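You operate a simulated robot arm through the tools that you are given. There is no shell and no other tool.

The job below is to be done with a simulated robot arm. You get a single attempt, and the scene is never put back.

JOB
Glue the green faced block on to the black felt slab.
Fine: slab into tray bay 6 first; glue from the teal dish over its top with the brown brush; brush back. Set down upright: what you pick out. A coat counts when it lies all over at full strength: go over it till it gets no stronger.

Only the result counts: the job must be done as asked and must still hold three seconds after the hand-in. Knocking over, shifting, dropping, spilling or breaking anything else fails it.

ROBOT AND FRAMES
A 7-joint arm with a two-finger parallel gripper, fixed in place. Base frame: the origin is at the foot of the arm, x ahead of it, y to its left, z up; the work surface is at about z = 0.806. Lengths are in m, angles in rad, forces in N, time in s.
Its first joint turns from -2.304 to 2.304 rad. Payload 3.91 kg.
The TCP is the grasp point between the finger pads, 0.03 m short of the fingertips. In the tool frame z runs along the fingers and y along their closing line. Largest opening 0.11 m; finger width 0.02, thickness 0.01; the body of the gripper, 0.048 by 0.112 m, starts 0.055 m behind the TCP.
Orientation is that of the tool frame in the base frame, as [roll, pitch, yaw] about the fixed x, y, z axes, in that order (R = Rz(yaw) Ry(pitch) Rx(roll)). With the fingers straight down and closing along the base's y, the tool's x points along the base's -x, its y along +y and its z along -z.

CONTROLS
- The arm moves only by the tool send_rows. Its argument "targets" is a list of rows, each a list of 7 numbers: the finger opening in m, from 0 to 0.11, then the shift along the tool's x, y, z in m, then the turn, a rotation vector about the tool's x, y, z in rad. In form: [[claw, x, y, z, rx, ry, rz], ...]. A call has 1 to 20 rows; each row is the pose to reach, as a shift and turn from the pose commanded when the call began, along the tool's axes at that moment. Each row takes 0.2 s and may step no farther than 0.05 m and 0.15 rad from the row before; otherwise, or with a gripper value out of range, the whole call is refused. Where a pose cannot be reached the arm comes as near as it can. A force on the tool above 40 N (or 10 N above the force at the start of the call, whichever is more), or a blocked arm, ends the call early, and 0.2 s more pass. The fingers move at their own pace (about 0.108 m/s each) and stop on an object; they squeeze with about 30 N. The grip force told is the motor's: it shows also when the fingers shut on nothing. Time passes only in rows, and 0.2 s behind the last, so rows that repeat a pose let the fingers close. It gives the time, the measured TCP pose, the force on the tool (base axes), the opening and the grip force at its end, in the units of the frame above (readings bear some noise), with the torque about the TCP (base axes, N m) and any sound that the robot's microphone picked up.
- Cameras (640 x 400 px; columns grow to the right, rows downward): "scene" is fixed at [0.3994, 0.6515, 1.5199]; the picture's right is [-0.60, 0.80, 0.00], its down [0.77, 0.58, -0.29] and it looks along [-0.23, -0.17, -0.96] (base axes); focal length 214 px, centre (320, 200). "wrist" rides on the gripper at [0.072, 0.017, -0.103] in the tool frame; the picture's right is [-0.23, 0.97, 0.00], its down [-0.76, -0.18, -0.62] and it looks along [-0.61, -0.14, 0.78] (tool axes); focal length 222 px, centre (320, 200). There is no depth. A picture from a camera that has moved, and an enlarged one, comes with that camera's place and axes in the base frame and with its lens.
- snapshot(camera): a new picture of that camera. It takes no simulated time.
- close_up(camera, box): a new picture of the part [left, top, right, bottom] of that camera's present view, enlarged. It takes no simulated time.
- finish_job(): hands the job in; it is judged then, once.

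Places have to be worked out from the pictures, the camera data and where the tool is seen. Open the gripper and draw the arm clear of the work before you hand the job in, unless the task says otherwise.

The tools are called as name(argument=value, ...) on one line, values as JSON. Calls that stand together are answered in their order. send_rows: Moves the arm, as the interface text tells. Its arguments: {"type":"object","properties":{"targets":{"type":"array"}},"required":["targets"]} The other tools are called the same way: snapshot (camera) takes a picture; close_up (camera, box) takes an enlarged picture of a part of a camera's view; finish_job () hands the job in.

At the start:

```text
clock: 0.0
eef_pos: [0.1895, 0.6379, 1.2366]
ee_rot: [3.141, -0.001, -3.14]
ft_force: [-0.3, 0.3, -0.5]
moment: [-0.02, -0.01, -0.03]
opening: 0.1099
grasp_force: 0.1
```

scene: 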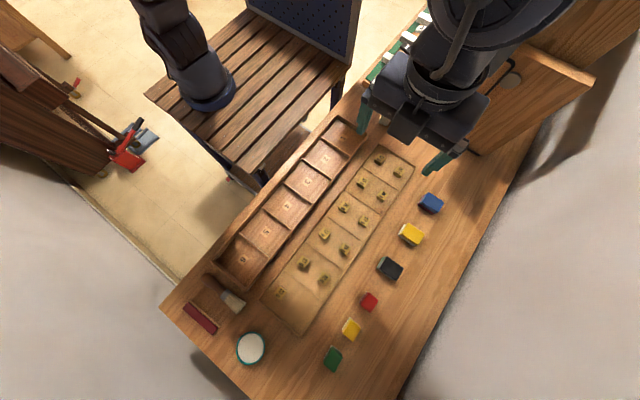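
wrist: 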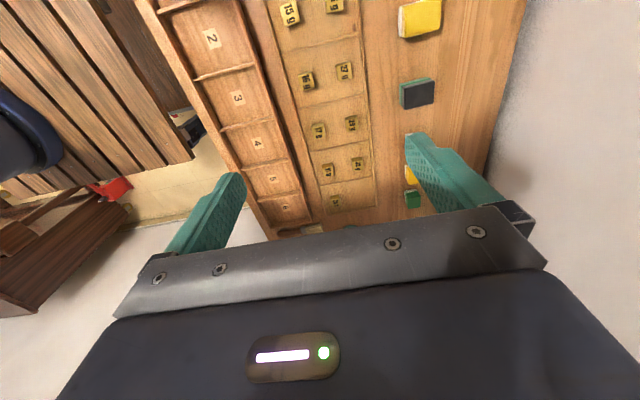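

I start by looking closely at the bench with both cameras to place the slabs, blocks, dish, brush and tray.

close_up(camera="scene", box=[150, 250, 390, 400])

close_up(camera="scene", box=[310, 170, 470, 270])

close_up(camera="scene", box=[200, 120, 440, 270])

close_up(camera="scene", box=[200, 220, 296, 280])

```text
2.67 times, centred on (270, 325) of scene
camera zoom: at [0.3994, 0.6515, 1.5199], right [-0.6, 0.8, 0.0], down [0.77, 0.58, -0.29], along [-0.23, -0.17, -0.96], focal length 572 px, centre (453, -133)
```

zoom: 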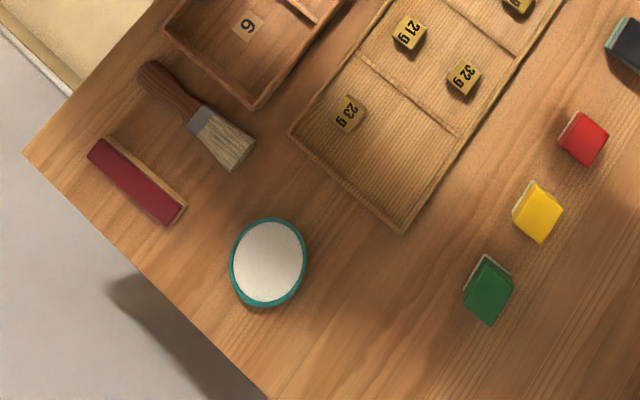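

```text
4.00 times, centred on (390, 220) of scene
camera zoom: at [0.3994, 0.6515, 1.5199], right [-0.6, 0.8, 0.0], down [0.77, 0.58, -0.29], along [-0.23, -0.17, -0.96], focal length 858 px, centre (40, 120)
```

zoom: 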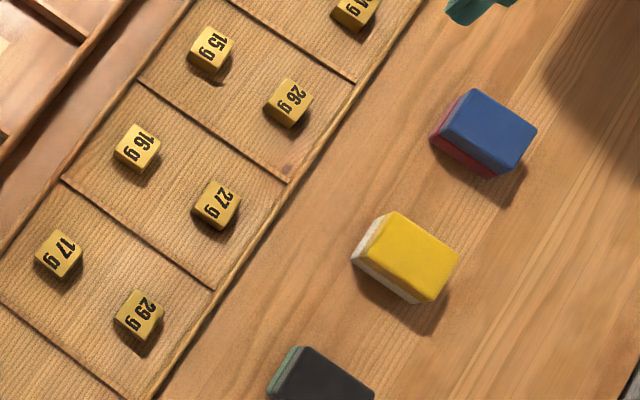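

```text
2.67 times, centred on (320, 195) of scene
camera zoom: at [0.3994, 0.6515, 1.5199], right [-0.6, 0.8, 0.0], down [0.77, 0.58, -0.29], along [-0.23, -0.17, -0.96], focal length 572 px, centre (320, 213)
```

zoom: 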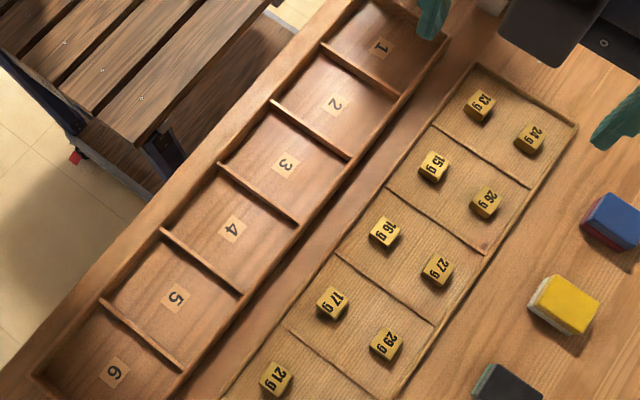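

```text
6.67 times, centred on (248, 250) of scene
camera zoom: at [0.3994, 0.6515, 1.5199], right [-0.6, 0.8, 0.0], down [0.77, 0.58, -0.29], along [-0.23, -0.17, -0.96], focal length 1430 px, centre (800, -133)
```

zoom: 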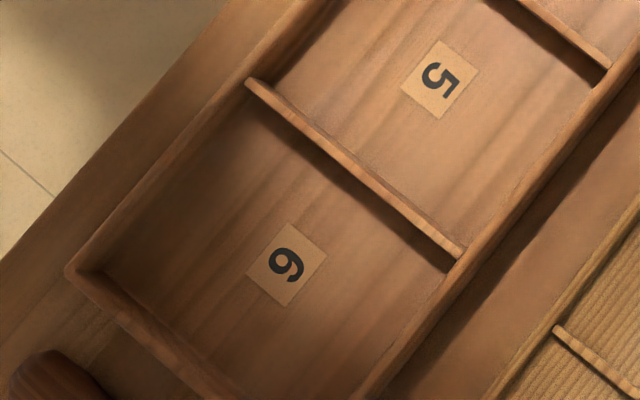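

The dark slab and the green block lie in the row at y≈0.83; the brush, a maroon bar and the teal dish lie near the table's near-left corner. I zoom further for the details of each.

close_up(camera="scene", box=[176, 270, 272, 330])

close_up(camera="scene", box=[310, 310, 390, 380])

close_up(camera="scene", box=[360, 245, 424, 285])

close_up(camera="scene", box=[220, 320, 284, 370])

```text
6.67 times, centred on (224, 300) of scene
camera zoom: at [0.3994, 0.6515, 1.5199], right [-0.6, 0.8, 0.0], down [0.77, 0.58, -0.29], along [-0.23, -0.17, -0.96], focal length 1430 px, centre (960, -467)
```

zoom: 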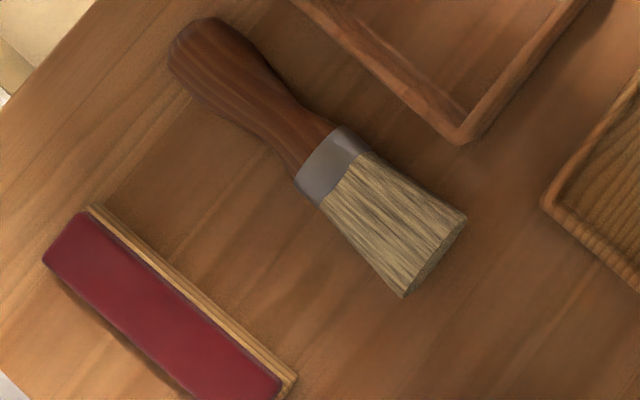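

```text
5.71 times, centred on (350, 345) of scene
camera zoom: at [0.3994, 0.6515, 1.5199], right [-0.6, 0.8, 0.0], down [0.77, 0.58, -0.29], along [-0.23, -0.17, -0.96], focal length 1226 px, centre (149, -629)
```

zoom: 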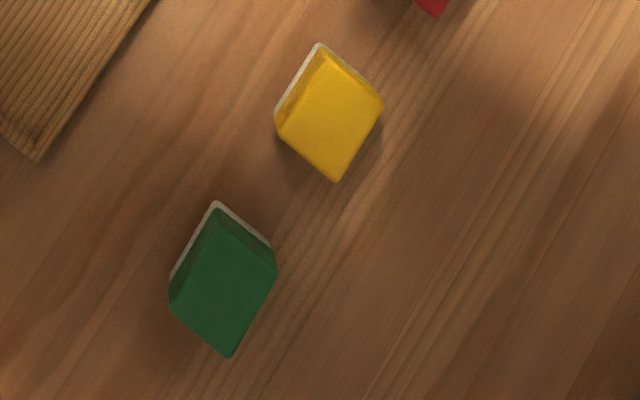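

```text
10.00 times, centred on (392, 265) of scene
camera zoom: at [0.3994, 0.6515, 1.5199], right [-0.6, 0.8, 0.0], down [0.77, 0.58, -0.29], along [-0.23, -0.17, -0.96], focal length 2145 px, centre (-400, -450)
```

zoom: 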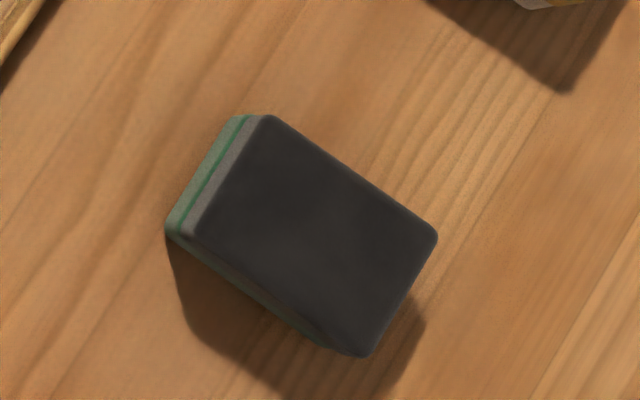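

```text
8.00 times, centred on (252, 345) of scene
camera zoom: at [0.3994, 0.6515, 1.5199], right [-0.6, 0.8, 0.0], down [0.77, 0.58, -0.29], along [-0.23, -0.17, -0.96], focal length 1716 px, centre (864, -960)
```

zoom: 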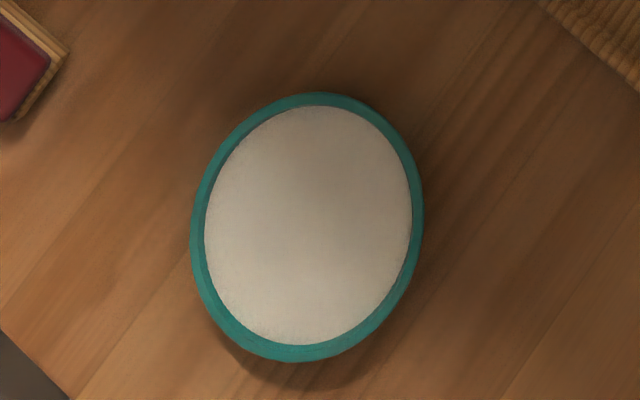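

The maroon bar is another item; the brush lies along y at x≈0.65, bristles toward +y. I move the hand over the right-hand row, high up, to see the green block and the others with the wrist camera.

send_rows(targets=[[0.11, -0.037, 0.016, 0.02, 0, 0, 0], [0.11, -0.074, 0.032, 0.04, 0, 0, 0], [0.11, -0.111, 0.048, 0.06, 0, 0, 0], [0.11, -0.148, 0.064, 0.078, 0, 0, 0], [0.11, -0.185, 0.08, 0.097, 0, 0, 0], [0.11, -0.222, 0.096, 0.117, 0, 0, 0], [0.11, -0.26, 0.112, 0.137, 0, 0, 0], [0.11, -0.26, 0.112, 0.137, 0, 0, 0]])

snapshot(camera="wrist")

snapshot(camera="scene")

```text
clock: 1.8
eef_pos: [0.449, 0.75, 1.1009]
ee_rot: [3.141, 0.0, 3.141]
ft_force: [-0.2, 0.6, -0.4]
moment: [0.0, -0.02, -0.02]
opening: 0.1101
grasp_force: 0.1
```

```text
taken
camera wrist: at [0.3768, 0.7656, 1.2044], right [0.23, 0.97, 0.0], down [0.76, -0.18, 0.62], along [0.61, -0.14, -0.78], focal length 222 px, centre (320, 200)
```

wrist: 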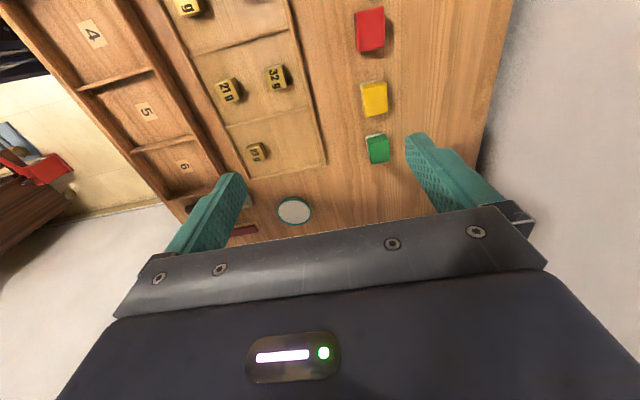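

```text
taken
```

scene: 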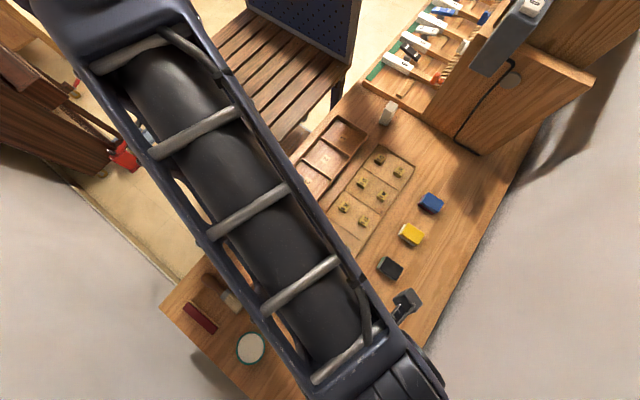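

The wrist view shows the green block at the end of the row. Zooming into both views, including the rack that has come into sight at the far end of the bench.

close_up(camera="wrist", box=[340, 60, 430, 175])

close_up(camera="scene", box=[350, 0, 510, 130])

close_up(camera="wrist", box=[180, 130, 340, 240])

```text
3.48 times, centred on (385, 118) of wrist
camera zoom: at [0.3768, 0.7656, 1.2044], right [0.23, 0.97, 0.0], down [0.76, -0.18, 0.62], along [0.61, -0.14, -0.78], focal length 773 px, centre (94, 487)
```

zoom: 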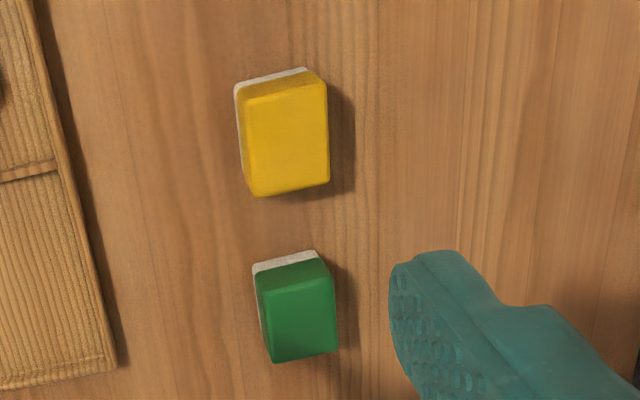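

```text
3.08 times, centred on (430, 65) of scene
camera zoom: at [0.3994, 0.6515, 1.5199], right [-0.6, 0.8, 0.0], down [0.77, 0.58, -0.29], along [-0.23, -0.17, -0.96], focal length 660 px, centre (-18, 615)
```

zoom: 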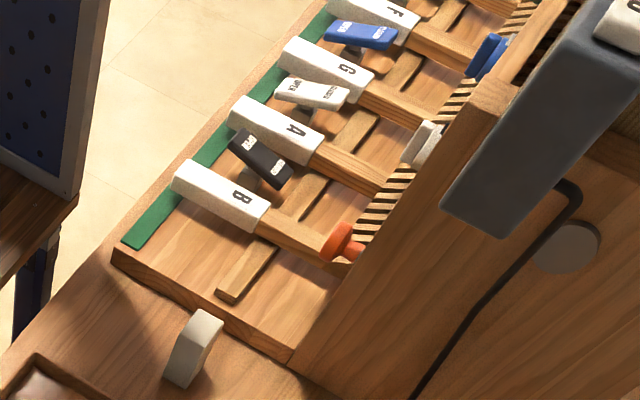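

```text
3.64 times, centred on (260, 185) of wrist
camera zoom: at [0.3768, 0.7656, 1.2044], right [0.23, 0.97, 0.0], down [0.76, -0.18, 0.62], along [0.61, -0.14, -0.78], focal length 808 px, centre (538, 254)
```

zoom: 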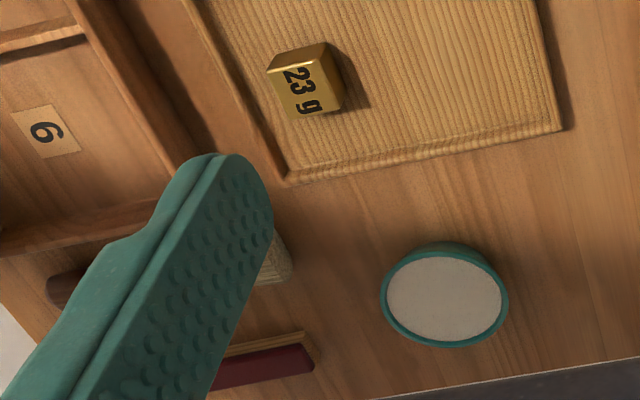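

The green block is about 0.042 (x) × 0.034 (y) × 0.03 m with centre near (0.582, 0.828), white underneath; the dark slab about 0.043 × 0.061 near (0.28, 0.831). I go over to the slab for a closer wrist look.

send_rows(targets=[[0.11, 0.042, 0.013, 0.017, 0, 0, 0], [0.11, 0.084, 0.027, 0.034, 0, 0, 0], [0.11, 0.126, 0.04, 0.05, 0, 0, 0], [0.11, 0.168, 0.053, 0.067, 0, 0, 0], [0.11, 0.21, 0.067, 0.084, 0, 0, 0], [0.11, 0.249, 0.08, 0.101, 0, 0, 0], [0.11, 0.249, 0.08, 0.101, 0, 0, 0]])

snapshot(camera="wrist")

close_up(camera="wrist", box=[270, 90, 420, 200])

snapshot(camera="scene")

```text
clock: 3.4
eef_pos: [0.2, 0.8297, 0.9972]
ee_rot: [3.14, 0.0, 3.141]
ft_force: [-0.6, -0.6, 0.3]
moment: [-0.01, 0.02, -0.02]
opening: 0.1097
grasp_force: 0.1
```

```text
taken
camera wrist: at [0.127, 0.8463, 1.1001], right [0.23, 0.97, 0.0], down [0.76, -0.18, 0.62], along [0.61, -0.14, -0.78], focal length 222 px, centre (320, 200)
```

wrist: 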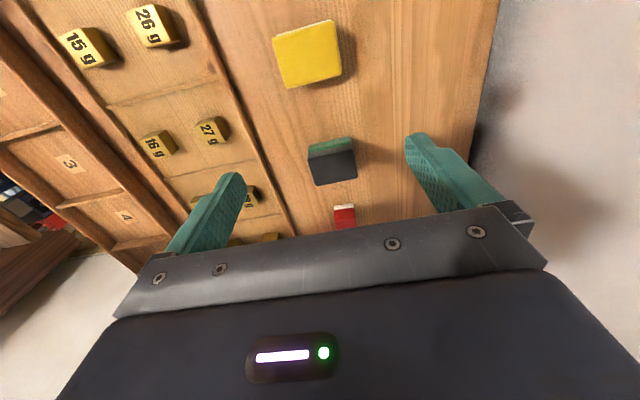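

```text
3.64 times, centred on (345, 145) of wrist
camera zoom: at [0.127, 0.8463, 1.1001], right [0.23, 0.97, 0.0], down [0.76, -0.18, 0.62], along [0.61, -0.14, -0.78], focal length 808 px, centre (229, 400)
```

zoom: 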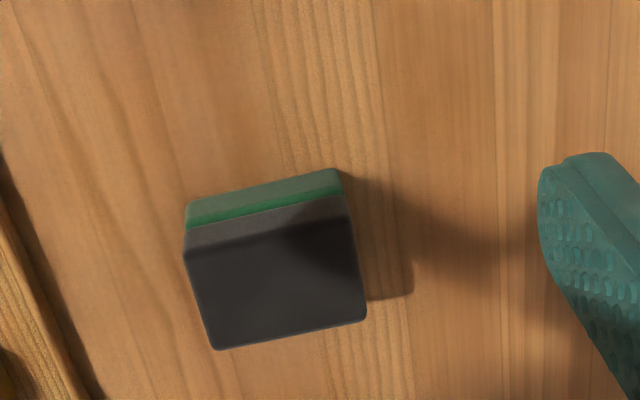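

```text
taken
```

scene: 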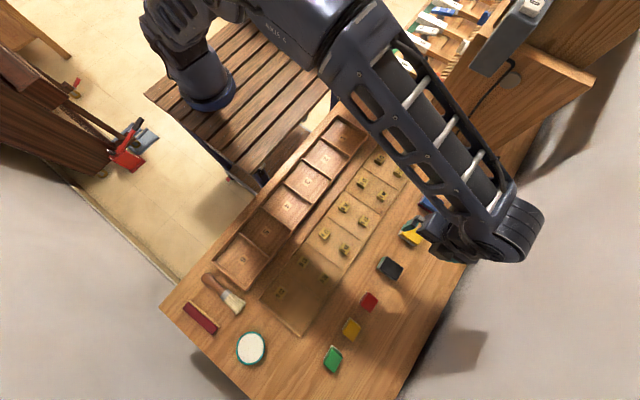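

The slab is axis-aligned: x 0.258–0.3025, y 0.7985–0.8585, about 0.035 high, centre (0.280, 0.8285). I move over it and come down with the fingers straddling it along y, then look before closing.

send_rows(targets=[[0.09, -0.04, -0.0006, 0.02, 0, 0, 0], [0.09, -0.08, -0.0012, 0.04, 0, 0, 0], [0.09, -0.08, -0.0012, 0.08, 0, 0, 0], [0.09, -0.08, -0.0012, 0.11, 0, 0, 0], [0.09, -0.08, -0.0012, 0.11, 0, 0, 0]])

snapshot(camera="wrist")

```text
clock: 4.6
eef_pos: [0.2786, 0.8282, 0.8877]
ee_rot: [3.14, 0.0, -3.14]
ft_force: [-0.6, -0.2, -0.5]
moment: [0.0, 0.0, -0.04]
opening: 0.09
grasp_force: 0.1
```

```text
taken
camera wrist: at [0.2066, 0.844, 0.9905], right [0.23, 0.97, 0.0], down [0.76, -0.18, 0.62], along [0.61, -0.14, -0.78], focal length 222 px, centre (320, 200)
```

wrist: 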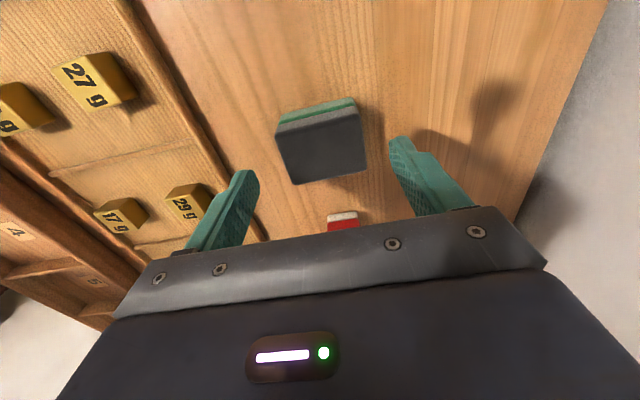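

The slab sits centred between the fingers. I lower to TCP z≈0.845 and close.

send_rows(targets=[[0.09, 0, 0.0005, 0.022, 0, 0, 0], [0.09, 0, 0.0005, 0.043, 0, 0, 0], [0.09, 0, 0.0005, 0.043, 0, 0, 0], [0.05, 0, 0.0005, 0.043, 0, 0, 0], [0.05, 0, 0.0005, 0.043, 0, 0, 0], [0.05, 0, 0.0005, 0.043, 0, 0, 0]])

```text
clock: 6.0
eef_pos: [0.2793, 0.8292, 0.8454]
ee_rot: [3.141, 0.0, 3.141]
ft_force: [-0.3, -0.6, 0.1]
moment: [0.0, 0.0, -0.01]
opening: 0.0612
grasp_force: 30.8
```

Slab gripped (opening 0.061). I lift it straight up and carry it over to bay 6 at about (0.536, 0.449), staying high.

send_rows(targets=[[0.05, 0, 0, -0.03, 0, 0, 0], [0.05, 0, 0, -0.07, 0, 0, 0], [0.05, 0, 0, -0.11, 0, 0, 0], [0.05, -0.0257, -0.038, -0.11, 0, 0, 0], [0.05, -0.0514, -0.076, -0.11, 0, 0, 0], [0.05, -0.0771, -0.114, -0.11, 0, 0, 0], [0.05, -0.1028, -0.152, -0.11, 0, 0, 0], [0.05, -0.1285, -0.19, -0.11, 0, 0, 0], [0.05, -0.1542, -0.228, -0.11, 0, 0, 0], [0.05, -0.1799, -0.266, -0.11, 0, 0, 0], [0.05, -0.2056, -0.304, -0.11, 0, 0, 0], [0.05, -0.2313, -0.342, -0.11, 0, 0, 0], [0.05, -0.257, -0.38, -0.11, 0, 0, 0], [0.05, -0.257, -0.38, -0.11, 0, 0, 0]])

snapshot(camera="wrist")

snapshot(camera="scene")

```text
clock: 9.0
eef_pos: [0.5379, 0.4477, 0.9568]
ee_rot: [-3.141, -0.001, -3.14]
ft_force: [-0.3, 0.8, -0.1]
moment: [0.0, -0.01, 0.02]
opening: 0.0614
grasp_force: 29.9
```

```text
taken
camera wrist: at [0.4656, 0.464, 1.0592], right [0.23, 0.97, 0.0], down [0.76, -0.18, 0.62], along [0.61, -0.14, -0.78], focal length 222 px, centre (320, 200)
```

wrist: 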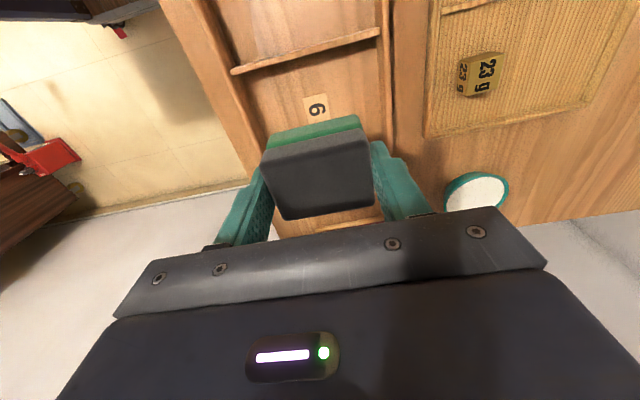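

```text
taken
```

scene: 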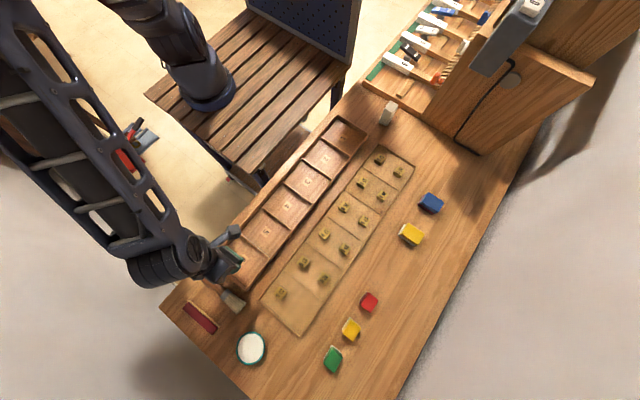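

The slab hangs level over bay 6 (bay x≈0.486–0.588, y≈0.385–0.507). I lower in stages, expecting the floor contact at TCP z≈0.85.

send_rows(targets=[[0.05, 0.001, -0.001, 0.04, 0, 0, 0], [0.05, 0.001, -0.001, 0.075, 0, 0, 0], [0.05, 0.001, -0.001, 0.09, 0, 0, 0], [0.05, 0.001, -0.001, 0.09, 0, 0, 0]])

snapshot(camera="wrist")

close_up(camera="scene", box=[180, 210, 300, 310])

```text
clock: 10.0
eef_pos: [0.5369, 0.4483, 0.8682]
ee_rot: [3.141, 0.0, -3.141]
ft_force: [0.4, -0.3, -1.1]
moment: [0.01, 0.08, -0.01]
opening: 0.0614
grasp_force: 30.3
```

```text
taken
camera wrist: at [0.4637, 0.4641, 0.9703], right [0.23, 0.97, 0.0], down [0.76, -0.18, 0.62], along [0.61, -0.14, -0.78], focal length 222 px, centre (320, 200)
```

wrist: 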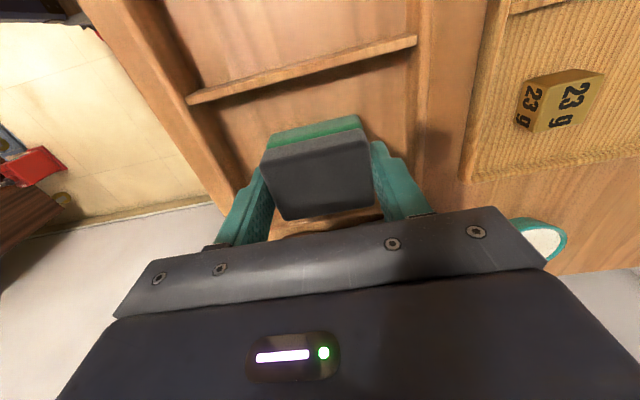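

```text
4.00 times, centred on (240, 260) of scene
camera zoom: at [0.3994, 0.6515, 1.5199], right [-0.6, 0.8, 0.0], down [0.77, 0.58, -0.29], along [-0.23, -0.17, -0.96], focal length 858 px, centre (640, -40)
```

zoom: 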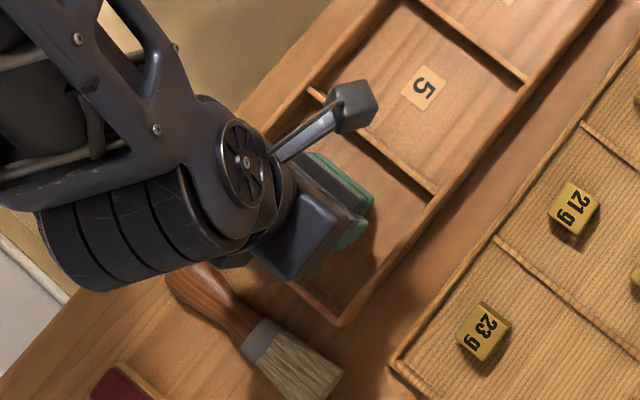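

Still clear of the walls and no contact. I lower on in small steps, watching the force.

send_rows(targets=[[0.05, 0, 0, 0.006, 0, 0, 0], [0.05, 0, 0, 0.01, 0, 0, 0], [0.05, 0, 0, 0.012, 0, 0, 0]])

```text
clock: 10.8
eef_pos: [0.5363, 0.4486, 0.8544]
ee_rot: [3.141, 0.001, 3.14]
ft_force: [0.1, 0.0, -0.1]
moment: [0.05, 0.01, 0.0]
opening: 0.0612
grasp_force: 30.1
```

No contact at 0.8544 yet; continuing by 1 mm steps.

send_rows(targets=[[0.05, 0, 0, 0.001, 0, 0, 0], [0.05, 0, 0, 0.002, 0, 0, 0], [0.05, 0, 0, 0.003, 0, 0, 0]])

```text
clock: 11.6
eef_pos: [0.5365, 0.4485, 0.8519]
ee_rot: [-3.14, -0.001, -3.14]
ft_force: [-0.4, 0.4, 0.2]
moment: [-0.02, 0.01, 0.01]
opening: 0.0614
grasp_force: 29.7
```

Still free. A few more millimetres in 1 mm steps.

send_rows(targets=[[0.05, 0, 0, 0.001, 0, 0, 0], [0.05, 0, 0, 0.002, 0, 0, 0]])

```text
clock: 12.2
eef_pos: [0.5366, 0.4479, 0.8508]
ee_rot: [3.139, 0.002, -3.14]
ft_force: [-0.2, -5.9, 24.6]
moment: [-0.25, 0.07, 0.04]
opening: 0.061
grasp_force: 30.2
```

Contact at TCP z≈0.851 (24 N). I relieve it by 1 mm, open to 0.08 only (walls are near), and rise straight up.

send_rows(targets=[[0.05, 0, 0, -0.001, 0, 0, 0], [0.08, 0, 0, -0.001, 0, 0, 0], [0.08, 0, 0, -0.001, 0, 0, 0], [0.08, 0, 0, -0.015, 0, 0, 0], [0.08, 0, 0, -0.05, 0, 0, 0], [0.08, 0, 0, -0.1, 0, 0, 0], [0.08, 0, 0, -0.1, 0, 0, 0]])

snapshot(camera="wrist")

snapshot(camera="scene")

```text
clock: 13.8
eef_pos: [0.5373, 0.4488, 0.9504]
ee_rot: [3.142, -0.001, 3.141]
ft_force: [0.6, -0.2, -0.4]
moment: [0.0, -0.01, 0.01]
opening: 0.0799
grasp_force: 0.1
```

```text
taken
camera wrist: at [0.4637, 0.4644, 1.0525], right [0.23, 0.97, 0.0], down [0.76, -0.18, 0.62], along [0.61, -0.14, -0.78], focal length 222 px, centre (320, 200)
```

wrist: 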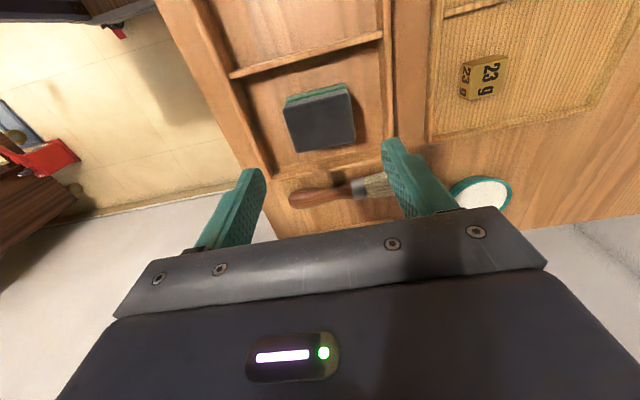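

```text
taken
```

scene: 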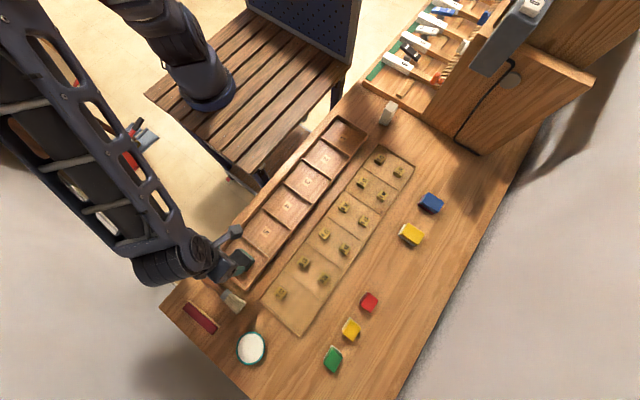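

The slab stands level in bay 6, centre ≈ (0.537, 0.448), top at z≈0.846. Next the brush: I turn the hand by +90° about its axis and move so that the wrist camera looks at the brush from +y.

send_rows(targets=[[0.08, -0.0103, 0.0092, -0.002, 0, 0, 0.1428], [0.08, -0.0205, 0.0184, -0.004, 0, 0, 0.2856], [0.08, -0.0308, 0.0275, -0.006, 0, 0, 0.4284], [0.08, -0.0411, 0.0367, -0.008, 0, 0, 0.5712], [0.08, -0.0514, 0.0459, -0.01, 0, 0, 0.714], [0.08, -0.0616, 0.0551, -0.012, 0, 0, 0.8568], [0.08, -0.0719, 0.0643, -0.014, 0, 0, 0.9996], [0.08, -0.0822, 0.0735, -0.016, 0, 0, 1.1424], [0.08, -0.0925, 0.0826, -0.018, 0, 0, 1.2852], [0.08, -0.1027, 0.0918, -0.02, 0, 0, 1.428], [0.08, -0.113, 0.101, -0.022, 0, 0, 1.5708], [0.08, -0.113, 0.101, -0.022, 0, 0, 1.5708]])

snapshot(camera="wrist")

snapshot(camera="scene")

```text
clock: 16.4
eef_pos: [0.6502, 0.5505, 0.9716]
ee_rot: [3.142, -0.001, 1.57]
ft_force: [-0.3, -0.1, -0.9]
moment: [0.0, -0.04, -0.03]
opening: 0.0799
grasp_force: 0.1
```

```text
taken
camera wrist: at [0.6655, 0.6206, 1.0752], right [0.97, -0.23, 0.0], down [-0.18, -0.76, 0.62], along [-0.14, -0.61, -0.78], focal length 222 px, centre (320, 200)
```

wrist: 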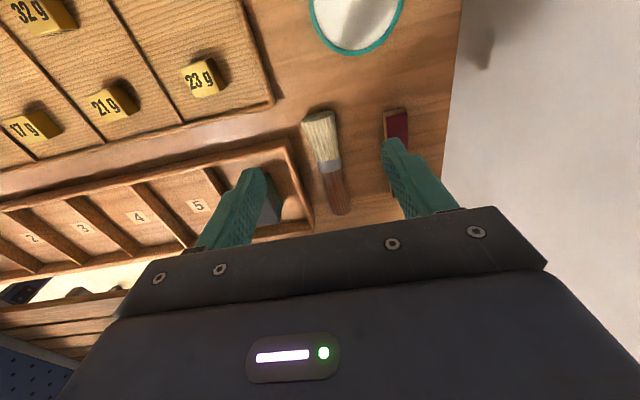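

```text
taken
```

scene: 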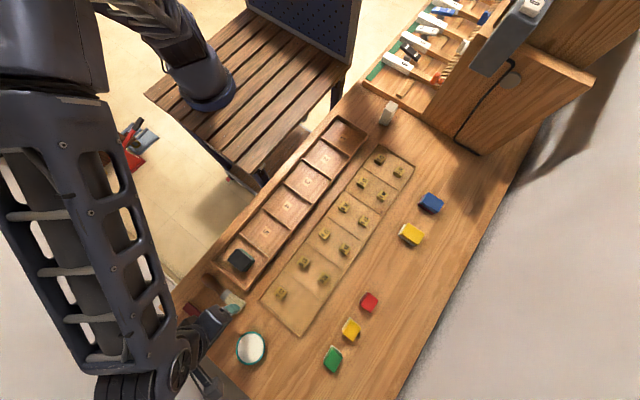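

close_up(camera="wrist", box=[280, 90, 420, 220])

close_up(camera="wrist", box=[290, 0, 420, 70])

close_up(camera="scene", box=[200, 225, 290, 285])

```text
3.08 times, centred on (350, 155) of wrist
camera zoom: at [0.6655, 0.6206, 1.0752], right [0.97, -0.23, 0.0], down [-0.18, -0.76, 0.62], along [-0.14, -0.61, -0.78], focal length 684 px, centre (228, 338)
```

zoom: 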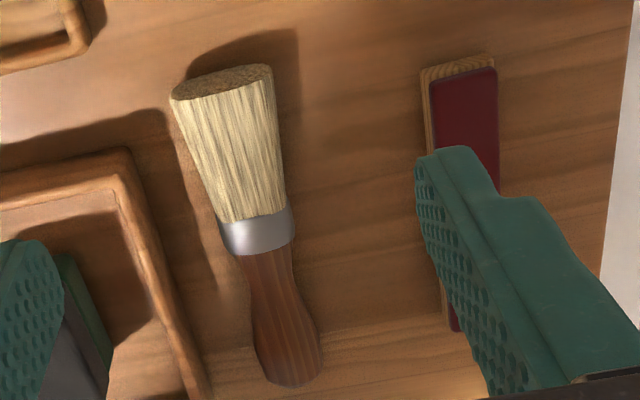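

```text
4.92 times, centred on (355, 35) of wrist
camera zoom: at [0.6655, 0.6206, 1.0752], right [0.97, -0.23, 0.0], down [-0.18, -0.76, 0.62], along [-0.14, -0.61, -0.78], focal length 1094 px, centre (148, 1012)
```

zoom: 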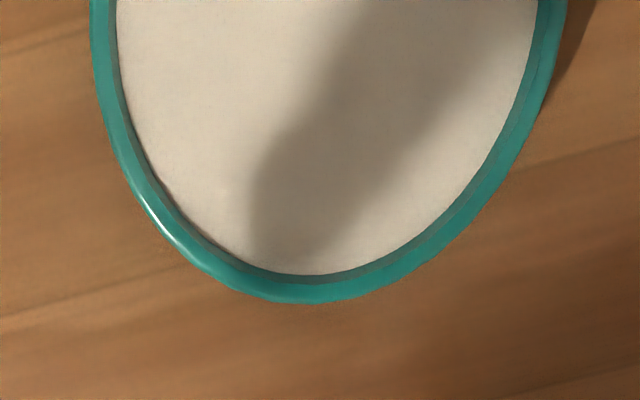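

```text
6.67 times, centred on (245, 255) of scene
camera zoom: at [0.3994, 0.6515, 1.5199], right [-0.6, 0.8, 0.0], down [0.77, 0.58, -0.29], along [-0.23, -0.17, -0.96], focal length 1430 px, centre (820, -167)
```

zoom: 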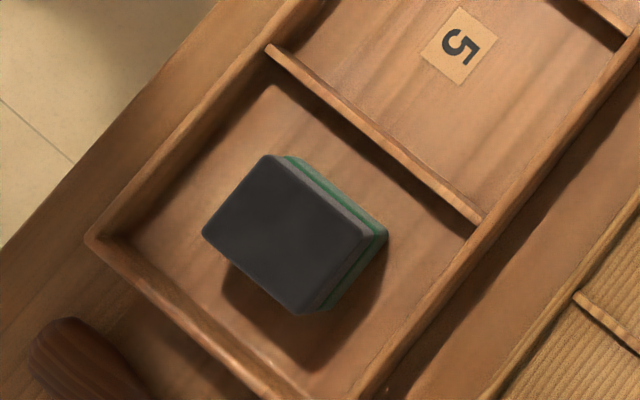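

The brush lies along y at x≈0.644, handle y 0.382–0.463, bristles to y≈0.539; dish centre ≈ (0.697, 0.631). I go above the handle neck at y≈0.447 with the opening cut to 0.045 to clear the tray end and the bar.

send_rows(targets=[[0.06, -0.035, -0.002, 0.01, 0, 0, 0], [0.045, -0.07, -0.004, 0.03, 0, 0, 0], [0.045, -0.1035, -0.0057, 0.05, 0, 0, 0], [0.045, -0.1035, -0.0057, 0.085, 0, 0, 0], [0.045, -0.1035, -0.0057, 0.085, 0, 0, 0]])

snapshot(camera="wrist")

close_up(camera="wrist", box=[240, 60, 400, 220])

```text
clock: 17.6
eef_pos: [0.6409, 0.4464, 0.8848]
ee_rot: [3.141, 0.0, 1.573]
ft_force: [-0.6, -0.2, -0.5]
moment: [0.02, -0.02, 0.02]
opening: 0.0452
grasp_force: 0.1
```

```text
taken
camera wrist: at [0.6573, 0.5175, 0.9879], right [0.97, -0.23, 0.0], down [-0.18, -0.76, 0.62], along [-0.14, -0.61, -0.78], focal length 222 px, centre (320, 200)
```

wrist: 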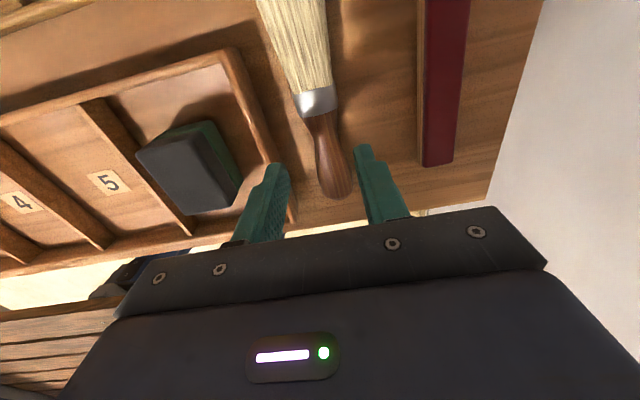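

```text
2.50 times, centred on (320, 140) of wrist
camera zoom: at [0.6573, 0.5175, 0.9879], right [0.97, -0.23, 0.0], down [-0.18, -0.76, 0.62], along [-0.14, -0.61, -0.78], focal length 555 px, centre (320, 350)
```

zoom: 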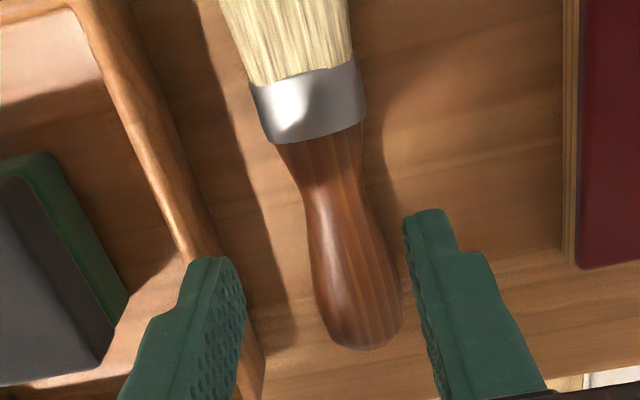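

The handle axis is at x≈0.645 while the TCP is at about 0.6405, so I shift +4.5 mm in base x, lower to z≈0.84 and close on the handle neck.

send_rows(targets=[[0.045, 0.0005, 0.0045, 0.005, 0, 0, 0], [0.045, 0.0005, 0.0045, 0.025, 0, 0, 0], [0.045, 0.0005, 0.0045, 0.044, 0, 0, 0], [0.045, 0.0005, 0.0045, 0.044, 0, 0, 0]])

close_up(camera="wrist", box=[240, 60, 400, 220])

```text
clock: 18.6
eef_pos: [0.6481, 0.4463, 0.8425]
ee_rot: [-3.14, -0.001, 1.573]
ft_force: [0.3, 0.1, 0.6]
moment: [0.01, -0.02, 0.01]
opening: 0.0451
grasp_force: 0.1
```

```text
2.50 times, centred on (320, 140) of wrist
camera zoom: at [0.664, 0.5176, 0.9445], right [0.97, -0.23, 0.0], down [-0.18, -0.76, 0.62], along [-0.14, -0.61, -0.78], focal length 555 px, centre (320, 350)
```

zoom: 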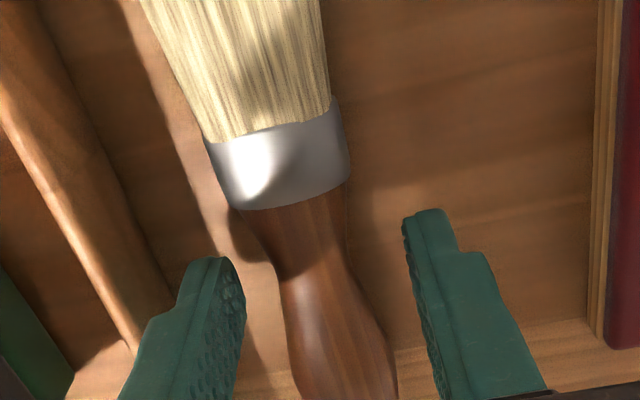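

Nearly centred: handle axis x≈0.645 vs TCP ≈0.647. A 2 mm correction, 2 mm lower, then close.

send_rows(targets=[[0.045, 0, -0.002, 0.002, 0, 0, 0], [0.045, 0, -0.002, 0.002, 0, 0, 0], [0.01, 0, -0.002, 0.002, 0, 0, 0], [0.01, 0, -0.002, 0.002, 0, 0, 0], [0.01, 0, -0.002, 0.002, 0, 0, 0]])

close_up(camera="wrist", box=[240, 60, 400, 220])

```text
clock: 19.8
eef_pos: [0.6455, 0.447, 0.8413]
ee_rot: [3.141, -0.002, 1.571]
ft_force: [-0.5, 0.5, 0.3]
moment: [-0.02, 0.02, -0.02]
opening: 0.0287
grasp_force: 30.2
```

```text
2.50 times, centred on (320, 140) of wrist
camera zoom: at [0.6618, 0.5179, 0.9433], right [0.97, -0.23, 0.0], down [-0.18, -0.76, 0.62], along [-0.14, -0.61, -0.78], focal length 555 px, centre (320, 350)
```

zoom: 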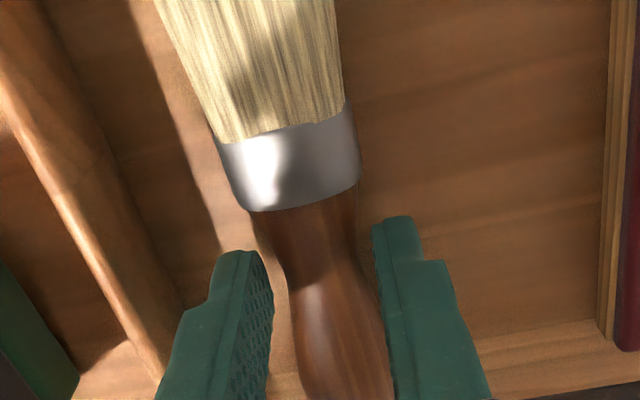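

Brush gripped (opening 0.029); pose to return it to: TCP (0.6455, 0.447, 0.841), yaw 1.571. I lift it straight up and swing to near the dish while turning the bristles toward −x.

send_rows(targets=[[0.01, 0, 0, -0.03, 0, 0, 0], [0.01, 0, 0, -0.075, 0, 0, 0], [0.01, 0, 0, -0.12, 0, 0, 0], [0.01, 0, 0, -0.139, 0, 0, 0], [0.01, 0.0139, 0.0086, -0.139, 0, 0, -0.1428], [0.01, 0.0278, 0.0172, -0.139, 0, 0, -0.2856], [0.01, 0.0417, 0.0258, -0.139, 0, 0, -0.4284], [0.01, 0.0556, 0.0344, -0.139, 0, 0, -0.5712], [0.01, 0.0695, 0.043, -0.139, 0, 0, -0.714], [0.01, 0.0835, 0.0515, -0.139, 0, 0, -0.8568], [0.01, 0.0974, 0.0601, -0.139, 0, 0, -0.9996], [0.01, 0.1113, 0.0687, -0.139, 0, 0, -1.1424], [0.01, 0.1252, 0.0773, -0.139, 0, 0, -1.2852], [0.01, 0.1391, 0.0859, -0.139, 0, 0, -1.428], [0.01, 0.153, 0.0945, -0.139, 0, 0, -1.5708], [0.01, 0.153, 0.0945, -0.139, 0, 0, -1.5708]])

snapshot(camera="wrist")

snapshot(camera="scene")

```text
clock: 23.2
eef_pos: [0.7415, 0.5995, 0.9799]
ee_rot: [3.141, 0.0, -3.139]
ft_force: [-0.4, 0.0, -1.4]
moment: [-0.04, 0.01, -0.02]
opening: 0.029
grasp_force: 29.8
```

```text
taken
camera wrist: at [0.6687, 0.6148, 1.0829], right [0.23, 0.97, 0.0], down [0.76, -0.18, 0.62], along [0.61, -0.14, -0.78], focal length 222 px, centre (320, 200)
```

wrist: 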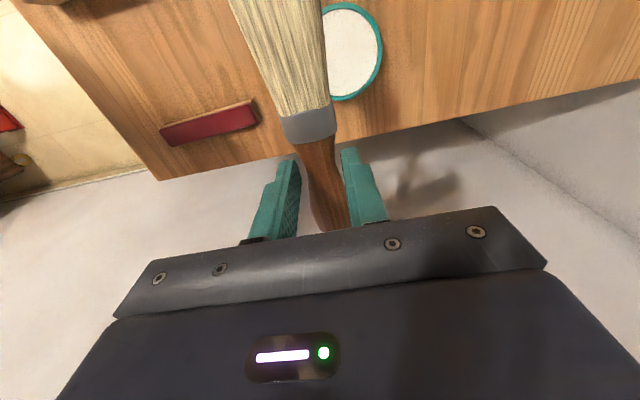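

```text
taken
```

scene: 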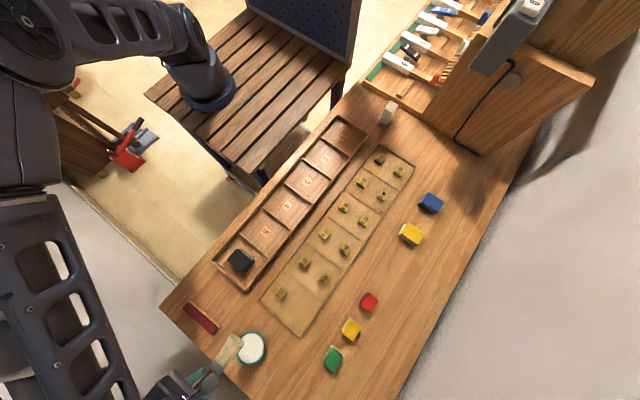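

The brush is held firmly; dish centre ≈ (0.700, 0.631). I tilt the tool 45° so the bristles point down toward −x, with the tip brought over the dish centre.

send_rows(targets=[[0.01, -0.0015, 0.005, 0, 0, -0.131, 0], [0.01, -0.003, 0.01, 0, 0, -0.262, 0], [0.01, -0.0045, 0.016, 0, 0, -0.393, 0], [0.01, -0.006, 0.021, 0, 0, -0.524, 0], [0.01, -0.0075, 0.026, 0, 0, -0.655, 0], [0.01, -0.0085, 0.0315, 0, 0, -0.785, 0], [0.01, -0.0085, 0.0315, 0, 0, -0.785, 0]])

snapshot(camera="wrist")

snapshot(camera="scene")

```text
clock: 24.8
eef_pos: [0.7491, 0.6316, 0.9792]
ee_rot: [-3.141, 0.785, -3.14]
ft_force: [0.3, -0.1, -0.2]
moment: [-0.01, -0.01, -0.01]
opening: 0.029
grasp_force: 29.8
```

```text
taken
camera wrist: at [0.6245, 0.6464, 1.0007], right [0.16, 0.97, 0.16], down [0.1, -0.18, 0.98], along [0.98, -0.14, -0.12], focal length 222 px, centre (320, 200)
```

wrist: 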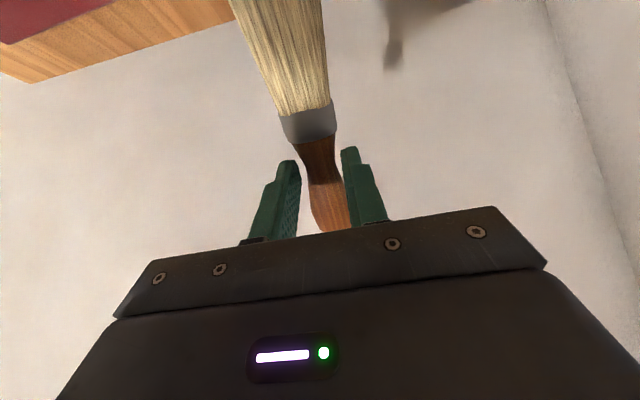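

```text
taken
```

scene: 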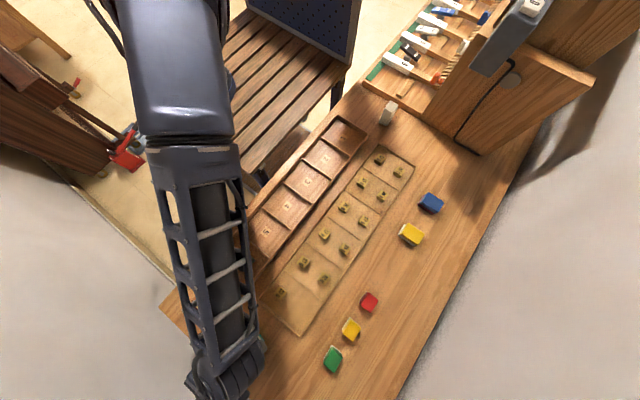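

The scene view is blocked by the arm here, so I rely on geometry: the tip is now about (0.699, 0.632, 0.90). I lower it gently over the dish centre, watching the force.

send_rows(targets=[[0.01, 0.0212, 0, 0.0212, 0, 0, 0], [0.01, 0.0389, 0, 0.0389, 0, 0, 0], [0.01, 0.046, 0, 0.046, 0, 0, 0], [0.01, 0.0495, 0, 0.0495, 0, 0, 0]])

snapshot(camera="scene")

snapshot(camera="wrist")

```text
clock: 25.8
eef_pos: [0.7501, 0.6324, 0.9121]
ee_rot: [3.139, 0.786, 3.141]
ft_force: [-1.5, -0.2, 13.8]
moment: [0.03, 0.61, -0.02]
opening: 0.0289
grasp_force: 30.2
```

```text
taken
```

scene: 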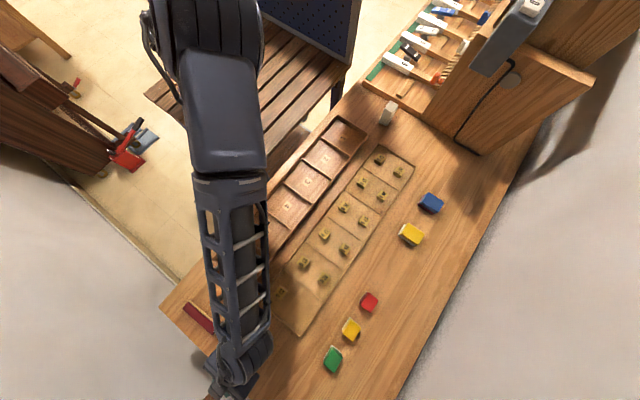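

```text
taken
camera wrist: at [0.625, 0.6469, 0.9338], right [0.16, 0.97, 0.16], down [0.1, -0.18, 0.98], along [0.98, -0.14, -0.12], focal length 222 px, centre (320, 200)
```

wrist: 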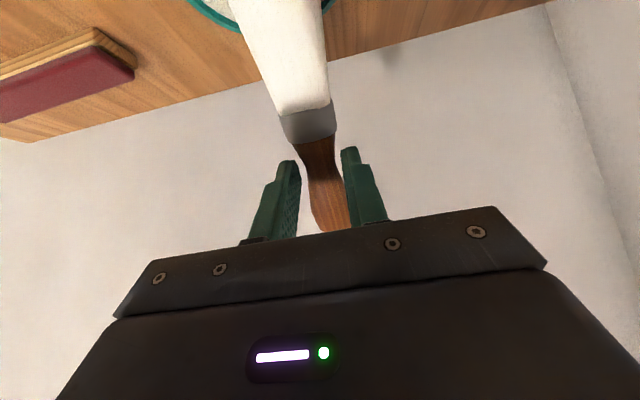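

The bristles turned white with glue (13.8 N contact at TCP z≈0.912). I lift out straight up and carry the brush over to the slab, stopping above its −y lane.

send_rows(targets=[[0.01, -0.0141, 0, -0.0141, 0, 0, 0], [0.01, -0.0354, 0, -0.0354, 0, 0, 0], [0.01, -0.0566, 0, -0.0566, 0, 0, 0], [0.01, -0.0347, -0.0325, -0.0785, 0, 0, 0], [0.01, -0.0128, -0.065, -0.1004, 0, 0, 0], [0.01, 0.0091, -0.0975, -0.1223, 0, 0, 0], [0.01, 0.031, -0.13, -0.1442, 0, 0, 0], [0.01, 0.0529, -0.1625, -0.1661, 0, 0, 0], [0.01, 0.0749, -0.195, -0.1881, 0, 0, 0], [0.01, 0.0749, -0.195, -0.1881, 0, 0, 0]])

snapshot(camera="wrist")

snapshot(camera="scene")

```text
clock: 28.0
eef_pos: [0.5609, 0.436, 0.9926]
ee_rot: [-3.141, 0.784, -3.14]
ft_force: [-0.9, 0.4, -0.3]
moment: [0.01, -0.02, 0.01]
opening: 0.0289
grasp_force: 30.0
```

```text
taken
camera wrist: at [0.4363, 0.451, 1.0122], right [0.16, 0.97, 0.16], down [0.1, -0.18, 0.98], along [0.98, -0.14, -0.12], focal length 222 px, centre (320, 200)
```

wrist: 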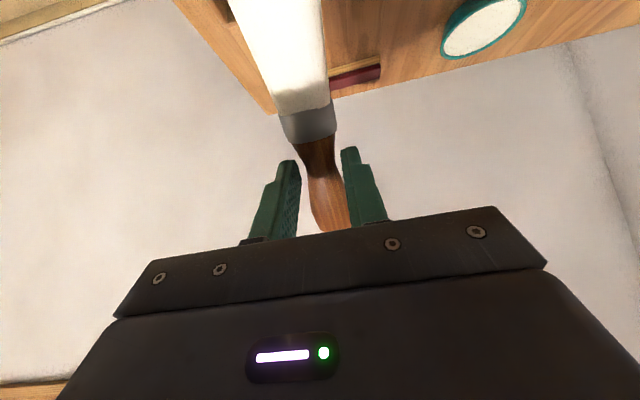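

```text
taken
```

scene: 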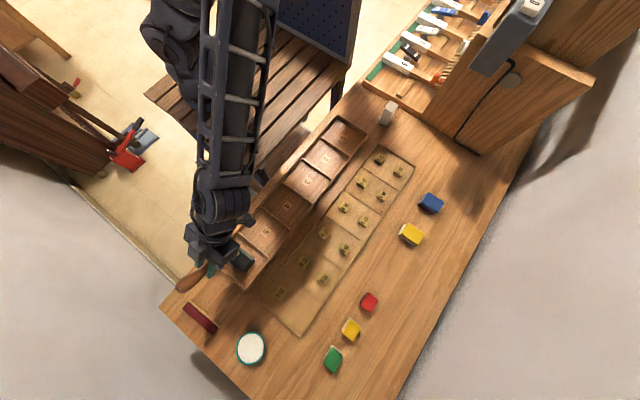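

Dish undisturbed, tip now above the slab's −y lane near its −x edge. I lower toward the slab top (expected contact near TCP z≈0.935).

send_rows(targets=[[0.01, 0.0212, 0, 0.0212, 0, 0, 0], [0.01, 0.0318, 0, 0.0318, 0, 0, 0], [0.01, 0.0354, 0, 0.0354, 0, 0, 0], [0.01, 0.0375, 0, 0.0375, 0, 0, 0]])

```text
clock: 29.0
eef_pos: [0.5635, 0.4353, 0.9378]
ee_rot: [3.14, 0.784, 3.141]
ft_force: [2.2, 0.1, 16.4]
moment: [-0.01, 0.5, 0.0]
opening: 0.0292
grasp_force: 30.1
```

Contact (16 N). I ease off slightly and make a slow pull stroke toward +x along this lane, then lift.

send_rows(targets=[[0.01, -0.0005, 0, -0.0005, 0, 0, 0], [0.01, -0.0075, 0, 0.0065, 0, 0, 0], [0.01, -0.0145, 0, 0.0135, 0, 0, 0], [0.01, -0.0215, 0, 0.0205, 0, 0, 0], [0.01, -0.0285, 0, 0.0275, 0, 0, 0]])

```text
clock: 30.2
eef_pos: [0.603, 0.4347, 0.9376]
ee_rot: [-3.141, 0.785, -3.14]
ft_force: [0.8, -1.3, 2.4]
moment: [-0.13, 0.09, 0.05]
opening: 0.0288
grasp_force: 29.7
```

Force fell to 2.4 N near the +x edge, fine. I finish this stroke and do the middle lane (y≈0.449) the same way.

send_rows(targets=[[0.01, -0.0057, 0, 0.0057, 0, 0, 0], [0.01, -0.0198, 0, -0.0084, 0, 0, 0], [0.01, -0.0028, 0.007, -0.0254, 0, 0, 0], [0.01, 0.0142, 0.0135, -0.0424, 0, 0, 0], [0.01, 0.0255, 0.0135, -0.0311, 0, 0, 0], [0.01, 0.0283, 0.0135, -0.0283, 0, 0, 0], [0.01, 0.0212, 0.0135, -0.0212, 0, 0, 0], [0.01, 0.0141, 0.0135, -0.0141, 0, 0, 0], [0.01, 0.0071, 0.0135, -0.0071, 0, 0, 0], [0.01, 0, 0.0135, 0, 0, 0, 0], [0.01, -0.0057, 0.0135, 0.0057, 0, 0, 0], [0.01, -0.0198, 0.0135, -0.0084, 0, 0, 0]])

```text
clock: 32.8
eef_pos: [0.6109, 0.4497, 0.9571]
ee_rot: [-3.139, 0.786, -3.141]
ft_force: [0.4, 0.1, -0.6]
moment: [0.01, -0.02, 0.0]
opening: 0.0289
grasp_force: 30.2
```

Now the +y lane (y≈0.462), then lift well clear.

send_rows(targets=[[0.01, 0.017, 0.0065, -0.017, 0, 0, 0], [0.01, 0.0339, 0.013, -0.0339, 0, 0, 0], [0.01, 0.0452, 0.013, -0.0226, 0, 0, 0], [0.01, 0.048, 0.013, -0.0198, 0, 0, 0], [0.01, 0.041, 0.013, -0.0128, 0, 0, 0], [0.01, 0.0339, 0.013, -0.0057, 0, 0, 0], [0.01, 0.0268, 0.013, 0.0014, 0, 0, 0], [0.01, 0.0198, 0.013, 0.0084, 0, 0, 0], [0.01, 0.0141, 0.013, 0.0141, 0, 0, 0], [0.01, -0.0141, 0.013, -0.0141, 0, 0, 0], [0.01, -0.0424, 0.013, -0.0424, 0, 0, 0], [0.01, -0.0424, 0.013, -0.0424, 0, 0, 0]])

snapshot(camera="scene")

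close_up(camera="scene", box=[190, 210, 310, 310])

```text
clock: 35.4
eef_pos: [0.6108, 0.4629, 1.0189]
ee_rot: [-3.14, 0.785, 3.141]
ft_force: [0.0, -0.7, -0.2]
moment: [0.02, 0.02, 0.03]
opening: 0.029
grasp_force: 30.2
```

```text
taken
```

scene: 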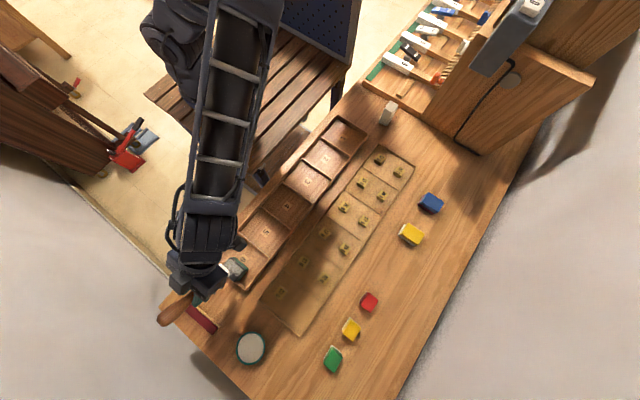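

```text
4.00 times, centred on (250, 260) of scene
camera zoom: at [0.3994, 0.6515, 1.5199], right [-0.6, 0.8, 0.0], down [0.77, 0.58, -0.29], along [-0.23, -0.17, -0.96], focal length 858 px, centre (600, -40)
```

zoom: 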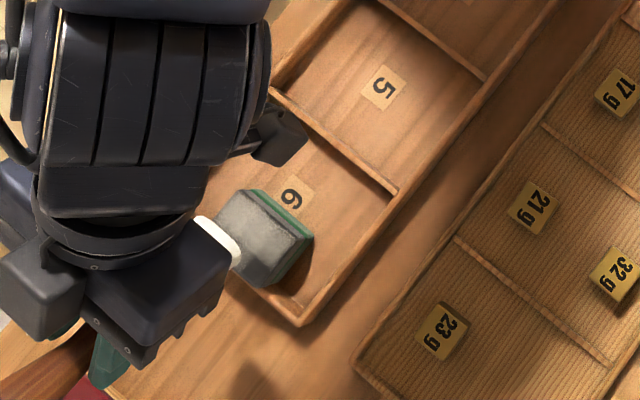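

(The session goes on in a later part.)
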